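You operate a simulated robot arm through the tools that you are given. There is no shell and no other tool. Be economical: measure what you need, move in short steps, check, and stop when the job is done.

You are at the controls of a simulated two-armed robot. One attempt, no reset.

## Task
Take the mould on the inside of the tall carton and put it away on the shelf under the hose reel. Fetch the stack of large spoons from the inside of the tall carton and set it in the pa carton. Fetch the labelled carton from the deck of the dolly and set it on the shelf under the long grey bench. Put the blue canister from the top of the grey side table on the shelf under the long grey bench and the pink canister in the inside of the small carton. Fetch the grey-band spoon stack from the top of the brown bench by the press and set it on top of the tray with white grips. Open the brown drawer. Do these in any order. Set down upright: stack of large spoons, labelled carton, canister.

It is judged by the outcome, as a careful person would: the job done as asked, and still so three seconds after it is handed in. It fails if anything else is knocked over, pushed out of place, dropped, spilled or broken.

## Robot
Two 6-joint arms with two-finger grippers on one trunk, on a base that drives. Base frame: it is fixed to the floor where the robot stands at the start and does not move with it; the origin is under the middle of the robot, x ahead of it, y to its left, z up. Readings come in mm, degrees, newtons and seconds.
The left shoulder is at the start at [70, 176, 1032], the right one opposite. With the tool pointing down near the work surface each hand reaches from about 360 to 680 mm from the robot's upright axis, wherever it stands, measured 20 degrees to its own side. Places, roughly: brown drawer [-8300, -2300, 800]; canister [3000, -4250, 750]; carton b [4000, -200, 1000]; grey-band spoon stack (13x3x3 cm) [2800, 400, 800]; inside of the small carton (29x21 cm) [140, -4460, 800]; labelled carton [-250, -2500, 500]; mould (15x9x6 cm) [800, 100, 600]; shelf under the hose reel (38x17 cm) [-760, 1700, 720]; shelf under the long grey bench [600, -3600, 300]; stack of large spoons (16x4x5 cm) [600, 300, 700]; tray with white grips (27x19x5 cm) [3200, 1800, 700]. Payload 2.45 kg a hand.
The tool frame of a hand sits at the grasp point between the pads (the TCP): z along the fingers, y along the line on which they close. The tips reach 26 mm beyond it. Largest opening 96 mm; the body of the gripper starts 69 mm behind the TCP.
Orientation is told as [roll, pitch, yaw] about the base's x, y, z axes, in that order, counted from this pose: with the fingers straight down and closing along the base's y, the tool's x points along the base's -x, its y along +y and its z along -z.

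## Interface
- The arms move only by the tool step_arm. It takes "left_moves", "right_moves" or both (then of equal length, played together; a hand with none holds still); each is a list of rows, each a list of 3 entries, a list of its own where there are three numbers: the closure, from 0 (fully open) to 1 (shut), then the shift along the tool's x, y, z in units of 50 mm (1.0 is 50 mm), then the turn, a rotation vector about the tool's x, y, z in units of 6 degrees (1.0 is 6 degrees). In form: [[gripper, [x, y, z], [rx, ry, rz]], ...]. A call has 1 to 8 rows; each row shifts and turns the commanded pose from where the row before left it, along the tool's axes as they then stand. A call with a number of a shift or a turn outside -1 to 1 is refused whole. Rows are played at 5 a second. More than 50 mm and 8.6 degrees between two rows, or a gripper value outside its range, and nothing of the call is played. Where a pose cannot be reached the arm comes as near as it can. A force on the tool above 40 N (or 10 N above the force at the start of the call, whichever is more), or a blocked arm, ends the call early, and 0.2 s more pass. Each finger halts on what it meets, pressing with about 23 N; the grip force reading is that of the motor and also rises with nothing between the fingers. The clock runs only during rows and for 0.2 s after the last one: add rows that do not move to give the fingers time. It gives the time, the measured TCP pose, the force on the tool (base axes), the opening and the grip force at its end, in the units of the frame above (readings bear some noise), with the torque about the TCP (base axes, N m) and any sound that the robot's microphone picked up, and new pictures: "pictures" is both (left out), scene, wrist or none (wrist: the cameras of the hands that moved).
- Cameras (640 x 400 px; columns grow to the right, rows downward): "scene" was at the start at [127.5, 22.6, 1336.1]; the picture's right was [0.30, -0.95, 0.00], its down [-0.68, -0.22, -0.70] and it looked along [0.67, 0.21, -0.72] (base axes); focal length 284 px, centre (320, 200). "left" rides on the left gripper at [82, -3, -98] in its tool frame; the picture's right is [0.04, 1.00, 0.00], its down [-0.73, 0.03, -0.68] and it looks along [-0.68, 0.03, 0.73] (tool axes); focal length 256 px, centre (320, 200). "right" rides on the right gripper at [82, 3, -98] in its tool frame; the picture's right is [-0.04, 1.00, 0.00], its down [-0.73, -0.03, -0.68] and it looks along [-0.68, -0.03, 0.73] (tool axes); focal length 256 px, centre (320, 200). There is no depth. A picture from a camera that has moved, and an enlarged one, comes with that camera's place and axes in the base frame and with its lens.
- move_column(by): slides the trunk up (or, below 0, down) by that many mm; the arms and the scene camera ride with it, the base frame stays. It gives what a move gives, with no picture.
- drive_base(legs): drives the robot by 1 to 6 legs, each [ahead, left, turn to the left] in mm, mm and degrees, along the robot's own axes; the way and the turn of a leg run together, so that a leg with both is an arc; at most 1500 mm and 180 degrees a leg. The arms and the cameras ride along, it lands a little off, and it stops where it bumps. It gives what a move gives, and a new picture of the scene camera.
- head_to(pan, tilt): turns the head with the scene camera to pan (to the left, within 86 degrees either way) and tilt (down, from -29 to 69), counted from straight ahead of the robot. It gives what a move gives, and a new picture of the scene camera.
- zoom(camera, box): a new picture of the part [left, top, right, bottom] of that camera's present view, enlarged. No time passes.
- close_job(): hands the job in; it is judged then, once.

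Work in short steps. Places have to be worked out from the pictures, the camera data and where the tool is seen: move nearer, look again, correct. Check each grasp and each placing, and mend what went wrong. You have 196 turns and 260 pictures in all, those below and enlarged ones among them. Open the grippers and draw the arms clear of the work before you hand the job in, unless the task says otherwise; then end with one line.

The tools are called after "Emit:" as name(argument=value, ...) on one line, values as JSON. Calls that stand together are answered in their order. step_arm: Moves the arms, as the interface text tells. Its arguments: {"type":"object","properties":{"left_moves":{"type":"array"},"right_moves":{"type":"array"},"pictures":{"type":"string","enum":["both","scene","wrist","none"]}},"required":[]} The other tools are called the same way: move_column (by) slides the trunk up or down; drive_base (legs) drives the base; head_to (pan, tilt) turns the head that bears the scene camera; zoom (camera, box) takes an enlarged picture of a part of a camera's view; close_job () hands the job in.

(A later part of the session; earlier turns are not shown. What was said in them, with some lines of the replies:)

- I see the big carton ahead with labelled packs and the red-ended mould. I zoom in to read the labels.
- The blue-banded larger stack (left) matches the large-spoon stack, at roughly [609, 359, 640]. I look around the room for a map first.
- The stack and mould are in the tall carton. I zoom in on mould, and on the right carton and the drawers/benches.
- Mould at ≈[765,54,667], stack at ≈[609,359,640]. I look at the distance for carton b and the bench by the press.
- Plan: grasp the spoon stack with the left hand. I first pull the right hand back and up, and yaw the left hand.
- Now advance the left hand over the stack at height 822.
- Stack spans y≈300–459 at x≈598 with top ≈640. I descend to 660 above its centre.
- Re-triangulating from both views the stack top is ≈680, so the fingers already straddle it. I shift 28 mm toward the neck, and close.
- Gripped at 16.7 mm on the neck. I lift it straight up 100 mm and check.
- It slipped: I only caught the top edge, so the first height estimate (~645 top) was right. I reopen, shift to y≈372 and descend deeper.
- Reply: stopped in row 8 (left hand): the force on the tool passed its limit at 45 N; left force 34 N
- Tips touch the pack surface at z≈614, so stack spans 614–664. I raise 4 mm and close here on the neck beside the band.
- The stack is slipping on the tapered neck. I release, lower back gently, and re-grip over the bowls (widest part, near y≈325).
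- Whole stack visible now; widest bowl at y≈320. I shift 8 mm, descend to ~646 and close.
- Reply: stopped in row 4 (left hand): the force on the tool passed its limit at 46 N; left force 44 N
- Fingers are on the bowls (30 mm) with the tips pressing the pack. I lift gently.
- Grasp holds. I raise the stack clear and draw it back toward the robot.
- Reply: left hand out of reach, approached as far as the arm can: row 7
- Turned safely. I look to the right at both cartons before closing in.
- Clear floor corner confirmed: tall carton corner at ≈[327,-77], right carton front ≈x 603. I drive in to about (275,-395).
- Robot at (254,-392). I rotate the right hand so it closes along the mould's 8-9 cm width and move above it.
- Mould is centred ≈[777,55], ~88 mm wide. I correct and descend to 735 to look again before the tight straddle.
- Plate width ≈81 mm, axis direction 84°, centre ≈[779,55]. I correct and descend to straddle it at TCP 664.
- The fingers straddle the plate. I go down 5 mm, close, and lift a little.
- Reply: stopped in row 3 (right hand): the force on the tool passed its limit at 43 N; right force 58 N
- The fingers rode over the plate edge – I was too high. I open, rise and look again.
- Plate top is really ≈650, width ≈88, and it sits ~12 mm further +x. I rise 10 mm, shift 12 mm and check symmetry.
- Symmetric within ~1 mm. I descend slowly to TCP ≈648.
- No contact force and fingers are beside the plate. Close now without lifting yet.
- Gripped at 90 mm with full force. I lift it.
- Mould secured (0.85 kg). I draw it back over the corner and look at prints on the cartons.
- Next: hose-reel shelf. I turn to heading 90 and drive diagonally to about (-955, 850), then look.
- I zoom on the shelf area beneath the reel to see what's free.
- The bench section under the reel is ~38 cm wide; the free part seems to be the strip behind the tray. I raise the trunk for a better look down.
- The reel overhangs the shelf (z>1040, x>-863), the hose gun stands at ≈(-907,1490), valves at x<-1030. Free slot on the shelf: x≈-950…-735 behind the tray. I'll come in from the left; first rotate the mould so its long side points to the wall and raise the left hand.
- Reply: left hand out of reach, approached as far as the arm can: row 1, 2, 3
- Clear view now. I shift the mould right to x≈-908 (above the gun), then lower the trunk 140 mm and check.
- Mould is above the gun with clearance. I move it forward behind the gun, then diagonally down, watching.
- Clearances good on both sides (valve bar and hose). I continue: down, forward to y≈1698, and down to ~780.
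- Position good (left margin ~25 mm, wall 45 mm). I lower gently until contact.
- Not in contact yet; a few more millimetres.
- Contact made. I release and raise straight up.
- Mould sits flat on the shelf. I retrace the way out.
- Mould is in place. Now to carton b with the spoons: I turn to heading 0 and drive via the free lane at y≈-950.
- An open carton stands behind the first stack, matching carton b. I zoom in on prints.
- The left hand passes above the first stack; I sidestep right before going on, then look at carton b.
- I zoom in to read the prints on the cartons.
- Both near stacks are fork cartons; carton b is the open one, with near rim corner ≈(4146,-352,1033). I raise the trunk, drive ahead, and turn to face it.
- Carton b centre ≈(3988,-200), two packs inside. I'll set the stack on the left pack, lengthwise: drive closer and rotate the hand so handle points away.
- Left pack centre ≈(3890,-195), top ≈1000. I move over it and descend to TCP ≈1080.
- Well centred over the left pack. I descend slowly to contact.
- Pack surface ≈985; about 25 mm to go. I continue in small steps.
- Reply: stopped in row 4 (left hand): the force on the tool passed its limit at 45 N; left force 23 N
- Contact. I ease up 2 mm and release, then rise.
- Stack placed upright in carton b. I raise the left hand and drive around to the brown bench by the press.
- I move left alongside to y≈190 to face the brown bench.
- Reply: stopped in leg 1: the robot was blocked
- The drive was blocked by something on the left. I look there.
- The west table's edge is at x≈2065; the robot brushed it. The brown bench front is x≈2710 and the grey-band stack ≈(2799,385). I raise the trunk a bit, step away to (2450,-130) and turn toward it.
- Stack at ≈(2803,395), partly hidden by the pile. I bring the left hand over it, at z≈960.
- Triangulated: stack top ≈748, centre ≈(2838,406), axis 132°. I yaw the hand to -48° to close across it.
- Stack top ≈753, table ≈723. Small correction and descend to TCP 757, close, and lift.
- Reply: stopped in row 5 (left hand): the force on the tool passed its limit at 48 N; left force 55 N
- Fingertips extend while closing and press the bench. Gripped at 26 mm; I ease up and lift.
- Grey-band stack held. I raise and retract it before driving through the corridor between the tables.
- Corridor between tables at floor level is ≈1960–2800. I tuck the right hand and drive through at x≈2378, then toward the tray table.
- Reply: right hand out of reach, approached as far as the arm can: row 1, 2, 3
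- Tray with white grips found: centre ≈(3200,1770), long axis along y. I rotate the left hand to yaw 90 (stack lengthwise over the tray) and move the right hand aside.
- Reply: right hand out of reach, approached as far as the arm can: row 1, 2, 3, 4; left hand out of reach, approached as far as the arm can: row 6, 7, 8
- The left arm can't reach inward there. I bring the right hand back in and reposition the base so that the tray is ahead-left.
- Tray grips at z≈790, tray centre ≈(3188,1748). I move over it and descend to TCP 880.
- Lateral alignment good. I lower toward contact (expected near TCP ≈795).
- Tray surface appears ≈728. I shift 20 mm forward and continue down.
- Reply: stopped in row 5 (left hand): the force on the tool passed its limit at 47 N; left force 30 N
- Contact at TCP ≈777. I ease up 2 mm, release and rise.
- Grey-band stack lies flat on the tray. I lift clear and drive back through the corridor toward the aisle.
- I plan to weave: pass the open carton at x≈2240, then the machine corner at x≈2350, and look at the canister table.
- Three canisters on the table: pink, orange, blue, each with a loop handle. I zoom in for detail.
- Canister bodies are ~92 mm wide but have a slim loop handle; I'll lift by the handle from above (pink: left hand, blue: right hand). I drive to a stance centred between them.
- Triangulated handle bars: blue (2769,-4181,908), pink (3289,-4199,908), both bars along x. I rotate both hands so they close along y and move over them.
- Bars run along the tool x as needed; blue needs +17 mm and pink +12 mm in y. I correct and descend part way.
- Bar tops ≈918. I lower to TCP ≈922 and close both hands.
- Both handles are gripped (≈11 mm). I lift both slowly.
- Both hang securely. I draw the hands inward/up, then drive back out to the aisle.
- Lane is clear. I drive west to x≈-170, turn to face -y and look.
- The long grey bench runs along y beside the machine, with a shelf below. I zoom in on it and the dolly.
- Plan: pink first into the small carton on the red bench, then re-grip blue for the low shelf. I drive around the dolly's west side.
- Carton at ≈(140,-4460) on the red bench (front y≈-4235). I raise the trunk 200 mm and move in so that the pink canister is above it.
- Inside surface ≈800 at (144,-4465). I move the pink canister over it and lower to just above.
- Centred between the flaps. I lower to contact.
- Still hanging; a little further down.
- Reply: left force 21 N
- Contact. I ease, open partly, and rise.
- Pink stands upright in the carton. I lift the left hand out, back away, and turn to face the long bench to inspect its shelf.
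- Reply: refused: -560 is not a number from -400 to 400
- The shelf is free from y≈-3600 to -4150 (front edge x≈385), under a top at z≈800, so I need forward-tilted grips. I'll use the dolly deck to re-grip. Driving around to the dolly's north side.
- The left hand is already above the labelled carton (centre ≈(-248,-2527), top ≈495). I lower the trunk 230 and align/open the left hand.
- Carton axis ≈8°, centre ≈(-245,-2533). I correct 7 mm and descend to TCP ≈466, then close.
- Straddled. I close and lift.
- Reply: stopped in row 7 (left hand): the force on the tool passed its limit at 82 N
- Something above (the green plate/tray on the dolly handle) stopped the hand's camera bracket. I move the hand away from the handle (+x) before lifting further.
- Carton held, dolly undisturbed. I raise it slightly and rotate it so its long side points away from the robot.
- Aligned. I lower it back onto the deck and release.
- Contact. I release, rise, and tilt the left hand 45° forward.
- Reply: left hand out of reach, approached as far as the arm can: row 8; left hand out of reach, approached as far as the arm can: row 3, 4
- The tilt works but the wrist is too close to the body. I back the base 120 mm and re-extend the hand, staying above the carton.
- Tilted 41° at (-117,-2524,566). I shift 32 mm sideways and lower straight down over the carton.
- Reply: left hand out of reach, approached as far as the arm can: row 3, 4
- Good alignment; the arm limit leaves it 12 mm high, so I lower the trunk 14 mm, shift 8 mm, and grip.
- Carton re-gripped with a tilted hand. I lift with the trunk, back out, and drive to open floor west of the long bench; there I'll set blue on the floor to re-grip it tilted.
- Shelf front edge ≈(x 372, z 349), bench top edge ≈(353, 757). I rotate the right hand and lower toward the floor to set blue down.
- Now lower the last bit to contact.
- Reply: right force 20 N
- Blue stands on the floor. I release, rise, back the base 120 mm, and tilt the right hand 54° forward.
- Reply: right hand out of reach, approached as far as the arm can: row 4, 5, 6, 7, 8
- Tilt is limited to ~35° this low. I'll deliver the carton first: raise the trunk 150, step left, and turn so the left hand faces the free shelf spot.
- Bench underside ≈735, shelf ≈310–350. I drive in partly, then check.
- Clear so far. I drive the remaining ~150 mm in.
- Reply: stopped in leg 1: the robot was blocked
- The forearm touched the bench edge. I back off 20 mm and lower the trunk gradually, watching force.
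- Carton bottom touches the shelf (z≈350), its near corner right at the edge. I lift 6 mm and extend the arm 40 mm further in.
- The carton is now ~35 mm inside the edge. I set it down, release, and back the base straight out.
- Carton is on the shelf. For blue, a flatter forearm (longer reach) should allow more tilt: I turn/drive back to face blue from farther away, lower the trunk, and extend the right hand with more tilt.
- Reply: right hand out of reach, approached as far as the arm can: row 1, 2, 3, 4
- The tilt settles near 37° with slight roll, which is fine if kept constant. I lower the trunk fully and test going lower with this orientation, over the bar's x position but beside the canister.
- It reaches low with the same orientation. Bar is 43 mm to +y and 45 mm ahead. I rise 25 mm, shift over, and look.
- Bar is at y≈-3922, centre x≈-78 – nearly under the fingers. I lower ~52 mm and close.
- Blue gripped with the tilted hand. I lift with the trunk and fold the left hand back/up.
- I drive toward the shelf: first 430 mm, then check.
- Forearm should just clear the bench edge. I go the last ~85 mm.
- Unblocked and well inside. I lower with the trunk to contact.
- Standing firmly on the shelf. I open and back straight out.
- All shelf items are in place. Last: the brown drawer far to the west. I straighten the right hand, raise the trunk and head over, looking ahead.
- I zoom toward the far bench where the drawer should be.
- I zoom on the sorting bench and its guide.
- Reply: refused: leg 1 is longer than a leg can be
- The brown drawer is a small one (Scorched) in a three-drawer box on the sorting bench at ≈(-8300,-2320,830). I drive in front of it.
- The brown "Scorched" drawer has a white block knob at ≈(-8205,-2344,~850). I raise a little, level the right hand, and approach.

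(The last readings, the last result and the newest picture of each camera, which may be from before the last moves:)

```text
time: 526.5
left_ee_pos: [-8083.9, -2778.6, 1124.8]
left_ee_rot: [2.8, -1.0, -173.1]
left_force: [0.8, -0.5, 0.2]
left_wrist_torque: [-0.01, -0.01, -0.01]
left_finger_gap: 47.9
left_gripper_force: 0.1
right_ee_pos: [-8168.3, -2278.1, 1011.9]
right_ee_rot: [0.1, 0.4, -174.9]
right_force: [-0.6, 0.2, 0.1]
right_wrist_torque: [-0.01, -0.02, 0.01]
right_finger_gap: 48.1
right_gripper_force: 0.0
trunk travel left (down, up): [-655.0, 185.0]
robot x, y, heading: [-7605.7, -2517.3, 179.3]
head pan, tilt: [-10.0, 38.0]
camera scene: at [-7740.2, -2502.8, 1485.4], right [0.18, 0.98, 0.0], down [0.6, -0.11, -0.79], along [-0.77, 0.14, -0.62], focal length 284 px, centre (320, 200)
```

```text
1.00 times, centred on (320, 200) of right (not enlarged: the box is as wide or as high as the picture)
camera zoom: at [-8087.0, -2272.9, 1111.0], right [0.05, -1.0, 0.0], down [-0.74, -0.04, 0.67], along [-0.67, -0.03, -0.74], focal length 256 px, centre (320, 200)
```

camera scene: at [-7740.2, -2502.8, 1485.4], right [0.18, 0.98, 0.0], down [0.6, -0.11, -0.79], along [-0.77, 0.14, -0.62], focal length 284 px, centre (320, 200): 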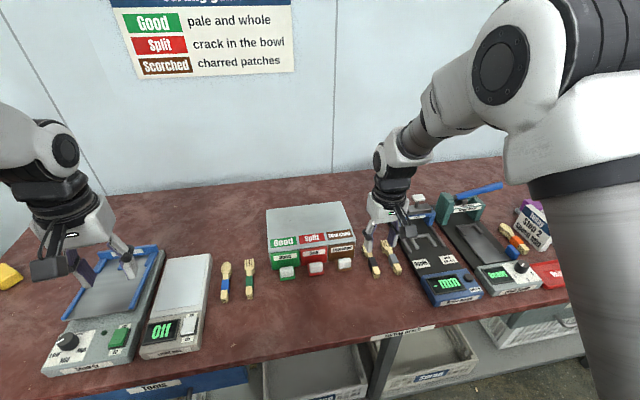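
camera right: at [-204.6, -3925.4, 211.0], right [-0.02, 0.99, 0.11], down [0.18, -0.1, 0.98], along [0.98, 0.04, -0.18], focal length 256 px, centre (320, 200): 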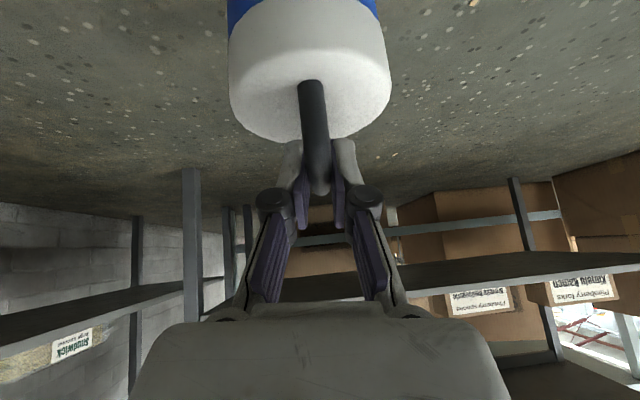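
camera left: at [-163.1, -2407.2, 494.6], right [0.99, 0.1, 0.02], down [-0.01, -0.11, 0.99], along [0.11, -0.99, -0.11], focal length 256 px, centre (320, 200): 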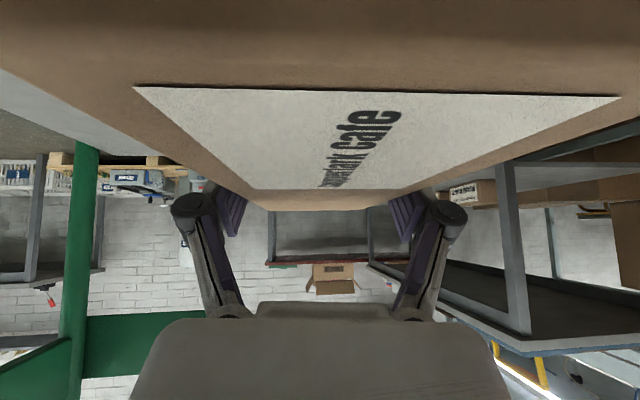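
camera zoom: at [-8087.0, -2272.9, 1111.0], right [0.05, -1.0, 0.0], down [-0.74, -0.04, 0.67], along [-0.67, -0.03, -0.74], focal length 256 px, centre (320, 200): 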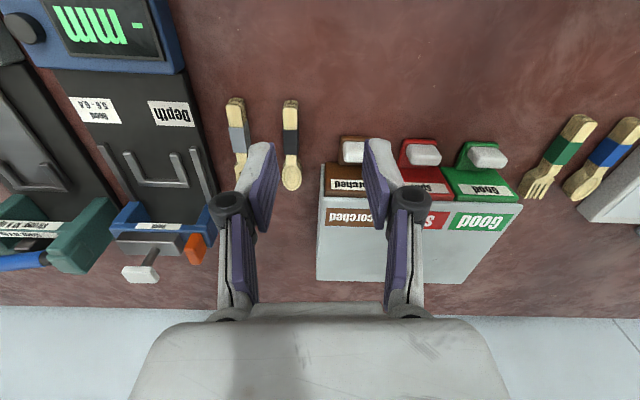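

Knob triangulated at ≈(-8280,-2327,793). I move above it at z≈900 and look.

Emit:
step_arm(right_moves=[[0.5, [-0.58, 0.26, 0.5], [0, 0, 0]], [0.5, [-0.58, 0.26, 0.5], [0, 0, 0]], [0.5, [-0.58, 0.26, 0.5], [0, 0, 0]], [0.5, [-0.58, 0, 0.5], [0, 0, 0]], [0.5, [0, 0, 0], [0, 0, 0]]], pictures="wrist")

```text
time: 527.7
left_ee_pos: [-8085.2, -2779.8, 1125.2]
left_ee_rot: [2.8, -1.0, -173.1]
left_force: [0.1, 0.2, -0.2]
left_wrist_torque: [0.0, 0.0, 0.0]
left_finger_gap: 48.0
left_gripper_force: 0.1
right_ee_pos: [-8278.6, -2330.0, 911.1]
right_ee_rot: [0.0, 0.4, -174.9]
right_force: [0.4, 0.4, 0.7]
right_wrist_torque: [-0.02, 0.03, 0.0]
right_finger_gap: 48.1
right_gripper_force: 0.1
trunk travel left (down, up): [-655.0, 185.0]
robot x, y, heading: [-7606.9, -2516.2, 179.4]
head pan, tilt: [-10.0, 38.0]
camera right: at [-8197.7, -2324.9, 1010.8], right [0.05, -1.0, 0.0], down [-0.74, -0.04, 0.67], along [-0.67, -0.03, -0.74], focal length 256 px, centre (320, 200)
```

right: 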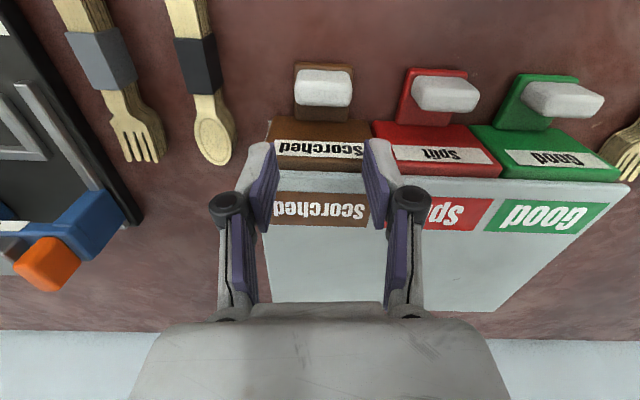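

Knob is a 40 mm wide bar at ≈(-8259,-2327,827). I open to ~60 mm, shift 21 mm back, descend to TCP ≈829, and look.

Emit:
step_arm(right_moves=[[0.35, [0.42, 0, 0], [0, 0, 0]], [0.35, [0, 0, 0.7], [0, 0, 0]], [0.35, [0, 0, 0.6], [0, 0, 0]], [0.35, [0, 0, 0.3], [0, 0, 0]], [0.35, [0, 0, 0], [0, 0, 0]]], pictures="both")

```text
time: 528.9
left_ee_pos: [-8085.7, -2778.5, 1125.6]
left_ee_rot: [2.8, -1.0, -173.2]
left_force: [-0.1, 0.3, 0.0]
left_wrist_torque: [0.02, 0.01, 0.0]
left_finger_gap: 48.0
left_gripper_force: 0.0
right_ee_pos: [-8258.4, -2326.1, 830.2]
right_ee_rot: [0.0, 0.3, -174.9]
right_force: [-1.0, -0.2, 0.0]
right_wrist_torque: [0.03, 0.02, -0.03]
right_finger_gap: 62.5
right_gripper_force: 0.0
trunk travel left (down, up): [-655.0, 185.0]
robot x, y, heading: [-7607.7, -2518.2, 179.4]
head pan, tilt: [-10.0, 38.0]
camera scene: at [-7741.1, -2502.9, 1485.2], right [0.18, 0.98, 0.0], down [0.61, -0.11, -0.79], along [-0.77, 0.14, -0.62], focal length 284 px, centre (320, 200)
camera right: at [-8177.3, -2321.3, 928.8], right [0.05, -1.0, 0.0], down [-0.74, -0.04, 0.67], along [-0.67, -0.03, -0.74], focal length 256 px, centre (320, 200)
```

scene: 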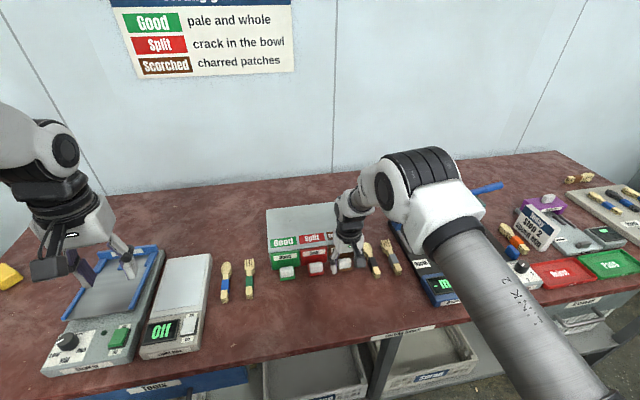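
right: 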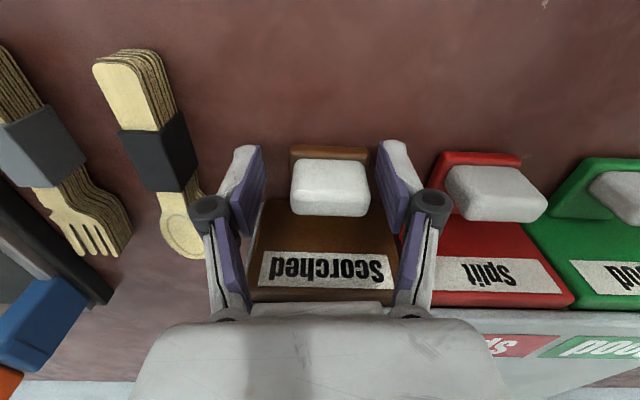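

Knob is right between the pads. I close on it.

Emit:
step_arm(right_moves=[[0.35, [0, 0.08, 0.06], [0, 0, 0]], [0.6, [0, 0, 0], [0, 0, 0]], [1, [0, 0, 0], [0, 0, 0]], [1, [0, 0, 0], [0, 0, 0]], [1, [0, 0, 0], [0, 0, 0]]], pictures="none")

```text
time: 530.1
left_ee_pos: [-8085.6, -2779.7, 1124.3]
left_ee_rot: [2.8, -1.0, -173.1]
left_force: [0.8, -1.0, -0.4]
left_wrist_torque: [0.0, -0.01, 0.02]
left_finger_gap: 47.9
left_gripper_force: 0.0
right_ee_pos: [-8255.6, -2330.1, 826.5]
right_ee_rot: [0.1, 0.6, -174.9]
right_force: [1.6, -6.6, 0.3]
right_wrist_torque: [-0.29, 0.07, -0.91]
right_finger_gap: 45.2
right_gripper_force: 45.4
trunk travel left (down, up): [-655.0, 185.0]
robot x, y, heading: [-7604.5, -2519.7, 179.3]
head pan, tilt: [-10.0, 38.0]
```

Gripped (45 mm). I pull gently along the drawer axis.

Emit:
step_arm(right_moves=[[1, [0.2, 0, 0], [0, 0, 0]], [1, [0.2, 0, 0], [0, 0, 0]], [1, [0.2, 0, 0], [0, 0, 0]], [1, [0.2, 0, 0], [0, 0, 0]], [1, [0, 0, 0], [0, 0, 0]]], pictures="both")

```text
time: 531.1
left_ee_pos: [-8084.8, -2780.8, 1124.7]
left_ee_rot: [2.8, -0.9, -172.8]
left_force: [0.8, 0.2, -0.6]
left_wrist_torque: [-0.04, 0.02, -0.02]
left_finger_gap: 47.9
left_gripper_force: 0.0
right_ee_pos: [-8218.9, -2329.9, 827.3]
right_ee_rot: [0.1, 0.8, -174.8]
right_force: [-0.1, -17.7, -12.4]
right_wrist_torque: [-0.1, 0.26, -0.88]
right_finger_gap: 45.1
right_gripper_force: 45.0
trunk travel left (down, up): [-655.0, 185.0]
robot x, y, heading: [-7607.6, -2515.0, 179.4]
head pan, tilt: [-10.0, 38.0]
stopped in row 5 (right hand): the force on the tool passed its limit at 41 N (the readings are from after the stop); the commanded pose is now the measured one
camera scene: at [-7741.4, -2504.3, 1485.3], right [0.18, 0.98, 0.0], down [0.61, -0.11, -0.79], along [-0.77, 0.14, -0.62], focal length 284 px, centre (320, 200)
camera right: at [-8139.0, -2325.7, 926.5], right [0.05, -1.0, 0.0], down [-0.74, -0.04, 0.67], along [-0.67, -0.03, -0.74], focal length 256 px, centre (320, 200)
```

scene: 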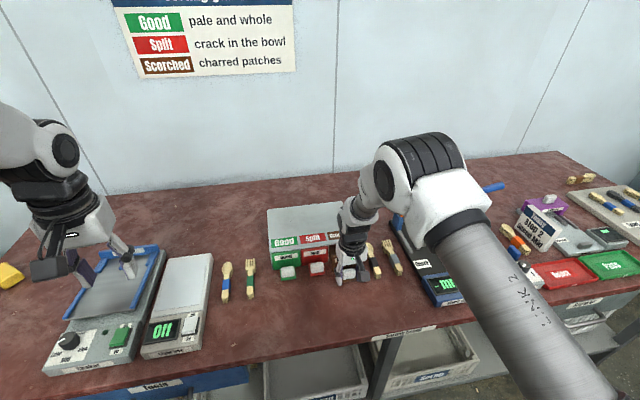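
right: 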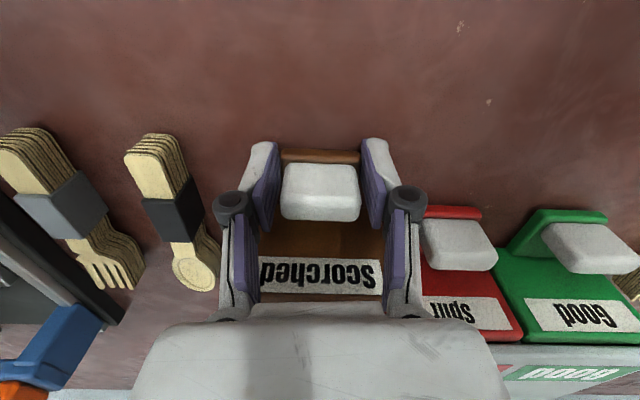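

The drawer slides out along base +x (cabinet stays put). I continue pulling exactly along that direction.

Emit:
step_arm(right_moves=[[1, [0.25, 0.022, 0], [0, 0, 0]], [1, [0.25, 0.022, 0], [0, 0, 0]], [1, [0.25, 0.022, 0], [0, 0, 0]], [1, [0.25, 0.022, 0], [0, 0, 0]], [1, [0, 0, 0], [0, 0, 0]]], pictures="both")

```text
time: 532.3
left_ee_pos: [-8087.4, -2781.3, 1123.5]
left_ee_rot: [2.7, -0.9, -173.1]
left_force: [1.0, 0.3, 0.9]
left_wrist_torque: [0.03, -0.01, -0.03]
left_finger_gap: 47.9
left_gripper_force: 0.0
right_ee_pos: [-8169.9, -2329.9, 827.1]
right_ee_rot: [-0.1, 0.7, -174.7]
right_force: [0.3, -25.4, -21.4]
right_wrist_torque: [-0.53, 0.28, -1.04]
right_finger_gap: 45.5
right_gripper_force: 44.4
trunk travel left (down, up): [-655.0, 185.0]
robot x, y, heading: [-7602.6, -2516.7, 179.2]
head pan, tilt: [-10.0, 38.0]
camera scene: at [-7743.8, -2506.9, 1484.9], right [0.18, 0.98, 0.0], down [0.61, -0.11, -0.79], along [-0.77, 0.15, -0.62], focal length 284 px, centre (320, 200)
camera right: at [-8090.5, -2325.9, 926.7], right [0.05, -1.0, 0.0], down [-0.74, -0.04, 0.67], along [-0.67, -0.03, -0.74], focal length 256 px, centre (320, 200)
```

scene: 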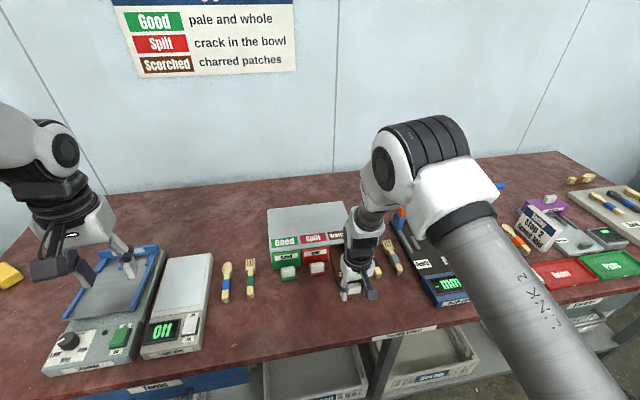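
right: 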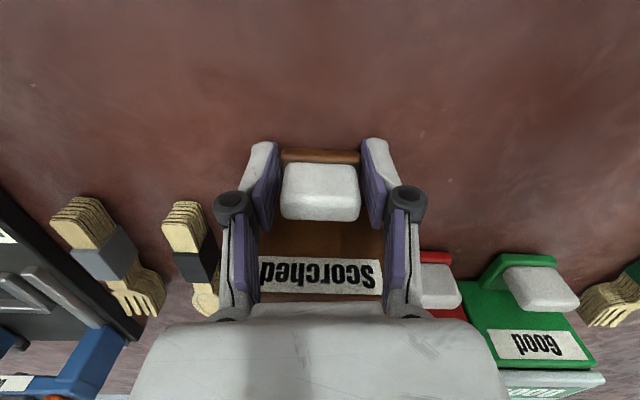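

About 86 mm open. I pull 40 mm more, watching the force.

Emit:
step_arm(right_moves=[[1, [0.2, 0.06, 0.02], [0, 0, 0]], [1, [0.2, 0.04, 0], [0, 0, 0]], [1, [0.2, 0.02, 0], [0, 0, 0]], [1, [0.2, 0.02, 0], [0, 0, 0]], [1, [0, 0, 0], [0, 0, 0]]], pictures="scene")

```text
time: 533.5
left_ee_pos: [-8087.2, -2777.4, 1124.5]
left_ee_rot: [2.9, -0.8, -173.0]
left_force: [-0.4, -0.1, 0.7]
left_wrist_torque: [0.0, -0.02, 0.0]
left_finger_gap: 47.9
left_gripper_force: 0.0
right_ee_pos: [-8130.3, -2331.1, 827.1]
right_ee_rot: [0.2, 0.7, -175.0]
right_force: [1.3, 7.7, -24.5]
right_wrist_torque: [0.26, -0.47, -1.2]
right_finger_gap: 44.9
right_gripper_force: 45.1
trunk travel left (down, up): [-655.0, 185.0]
robot x, y, heading: [-7605.4, -2518.6, 179.5]
head pan, tilt: [-10.0, 38.0]
camera scene: at [-7744.0, -2500.8, 1484.9], right [0.18, 0.98, 0.0], down [0.61, -0.11, -0.79], along [-0.77, 0.14, -0.62], focal length 284 px, centre (320, 200)
```

scene: 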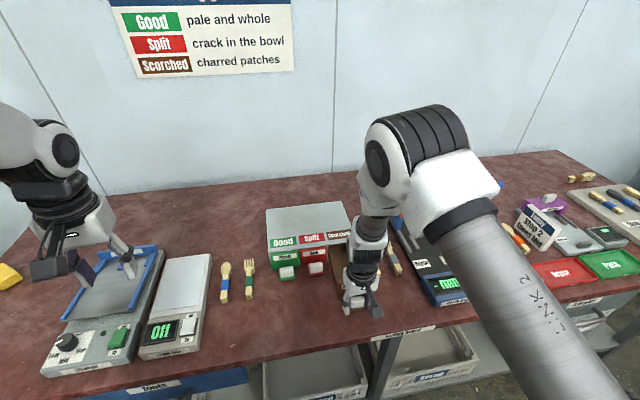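

126 mm out. I try a little more to find the stop.

Emit:
step_arm(right_moves=[[1, [0.15, 0.01, 0.05], [0, 0, 0]], [1, [0.15, 0.01, 0], [0, 0, 0]], [1, [0.15, 0.01, 0], [0, 0, 0]], [1, [0, 0, 0], [0, 0, 0]]], pictures="none")

```text
time: 534.5
left_ee_pos: [-8083.6, -2777.9, 1125.2]
left_ee_rot: [3.0, -1.1, -173.1]
left_force: [-0.5, -0.5, 0.3]
left_wrist_torque: [0.01, 0.0, 0.01]
left_finger_gap: 47.9
left_gripper_force: 0.1
right_ee_pos: [-8104.5, -2330.8, 827.8]
right_ee_rot: [0.1, 0.2, -174.8]
right_force: [-0.8, 13.2, 19.5]
right_wrist_torque: [0.43, 0.45, -0.81]
right_finger_gap: 45.4
right_gripper_force: 45.0
trunk travel left (down, up): [-655.0, 185.0]
robot x, y, heading: [-7607.7, -2512.4, 179.5]
head pan, tilt: [-10.0, 38.0]
```

151 mm out, still on its rail – well open. I release and rise.

Emit:
step_arm(right_moves=[[0.7, [0, 0, -0.02], [0, 0, 0]], [0.3, [0, 0, 0], [0, 0, 0]], [0.3, [0, 0, 0], [0, 0, 0]], [0.3, [0, 0, -0.6], [0, 0, 0]], [0.3, [0, 0, -0.9], [0, 0, 0]], [0.3, [0, 0, -0.9], [0, 0, 0]], [0.3, [0, 0, -0.6], [0, 0, 0]]], pictures="both")

```text
time: 536.1
left_ee_pos: [-8083.8, -2779.8, 1124.3]
left_ee_rot: [2.8, -1.0, -173.1]
left_force: [-0.6, -0.4, 0.0]
left_wrist_torque: [0.01, -0.01, -0.01]
left_finger_gap: 47.9
left_gripper_force: 0.2
right_ee_pos: [-8106.3, -2334.6, 977.9]
right_ee_rot: [0.0, 0.5, -174.8]
right_force: [0.1, 0.8, 0.8]
right_wrist_torque: [0.0, 0.02, 0.01]
right_finger_gap: 67.1
right_gripper_force: 0.0
trunk travel left (down, up): [-655.0, 185.0]
robot x, y, heading: [-7606.3, -2516.3, 179.3]
head pan, tilt: [-10.0, 38.0]
camera scene: at [-7739.9, -2503.5, 1485.3], right [0.18, 0.98, 0.0], down [0.6, -0.11, -0.79], along [-0.78, 0.14, -0.62], focal length 284 px, centre (320, 200)
camera right: at [-8025.2, -2329.0, 1077.6], right [0.05, -1.0, 0.0], down [-0.74, -0.04, 0.67], along [-0.67, -0.03, -0.74], focal length 256 px, centre (320, 200)
```

scene: 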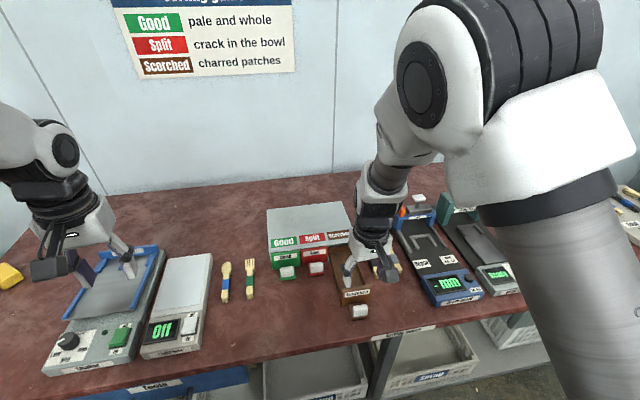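
right: 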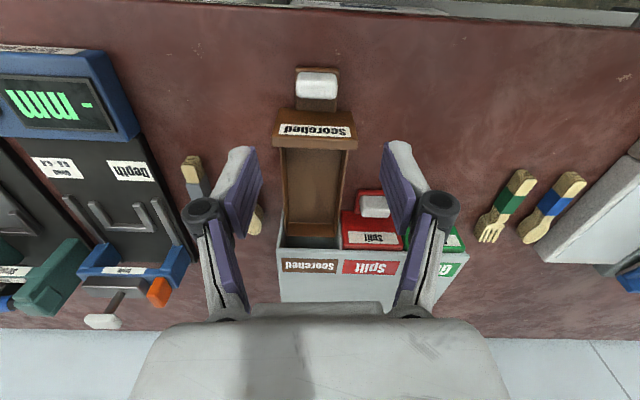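

The brown drawer is open and everything else undisturbed. I open both grippers and back the robot clear.

Emit:
step_arm(right_moves=[[0, [0, 0, -0.8], [0, 0, 0]], [0, [0, 0, -0.5], [0, 0, 0]], [0, [0, 0, 0], [0, 0, 0]]], left_moves=[[0, [0, 0, 0], [0, 0, 0]], [0, [0, 0, 0], [0, 0, 0]], [0, [0, 0, 0], [0, 0, 0]]], pictures="none")

Emit:
drive_base(legs=[[-500, 0, 0]])

```text
time: 536.9
left_ee_pos: [-8086.2, -2780.4, 1124.0]
left_ee_rot: [2.8, -0.9, -173.0]
left_force: [-0.3, 0.6, -0.3]
left_wrist_torque: [0.01, -0.03, 0.02]
left_finger_gap: 96.1
left_gripper_force: 0.0
right_ee_pos: [-8108.1, -2331.1, 1041.1]
right_ee_rot: [0.1, 0.5, -174.8]
right_force: [1.0, 0.0, 0.4]
right_wrist_torque: [-0.01, 0.03, 0.0]
right_finger_gap: 96.0
right_gripper_force: 0.1
trunk travel left (down, up): [-655.0, 185.0]
robot x, y, heading: [-7605.7, -2515.8, 179.7]
head pan, tilt: [-10.0, 38.0]
```

```text
time: 539.8
left_ee_pos: [-7599.2, -2784.2, 1125.4]
left_ee_rot: [2.8, -0.9, -173.0]
left_force: [0.1, 0.2, 0.3]
left_wrist_torque: [0.03, -0.02, 0.02]
left_finger_gap: 95.8
left_gripper_force: 0.0
right_ee_pos: [-7621.1, -2335.3, 1041.4]
right_ee_rot: [0.1, 0.6, -174.9]
right_force: [0.5, -0.4, -0.1]
right_wrist_torque: [0.02, -0.01, 0.0]
right_finger_gap: 96.2
right_gripper_force: 0.2
trunk travel left (down, up): [-655.0, 185.0]
robot x, y, heading: [-7120.2, -2521.7, 179.5]
head pan, tilt: [-10.0, 38.0]
camera scene: at [-7255.1, -2507.9, 1485.2], right [0.18, 0.98, 0.0], down [0.61, -0.11, -0.79], along [-0.77, 0.14, -0.62], focal length 284 px, centre (320, 200)
```

scene: 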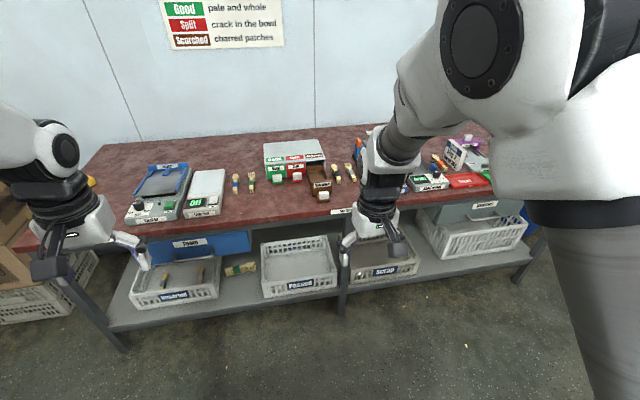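

All seven sub-tasks are done, the hands are empty and open, and the robot is clear of the work. I hand the job in.

Emit:
close_job()

```text
The job is handed in.
```

I finished and handed in all seven placements, but I guessed which carton was the "pa carton": nothing was labelled "pa", so the large spoons went into the open carton listed as carton b.
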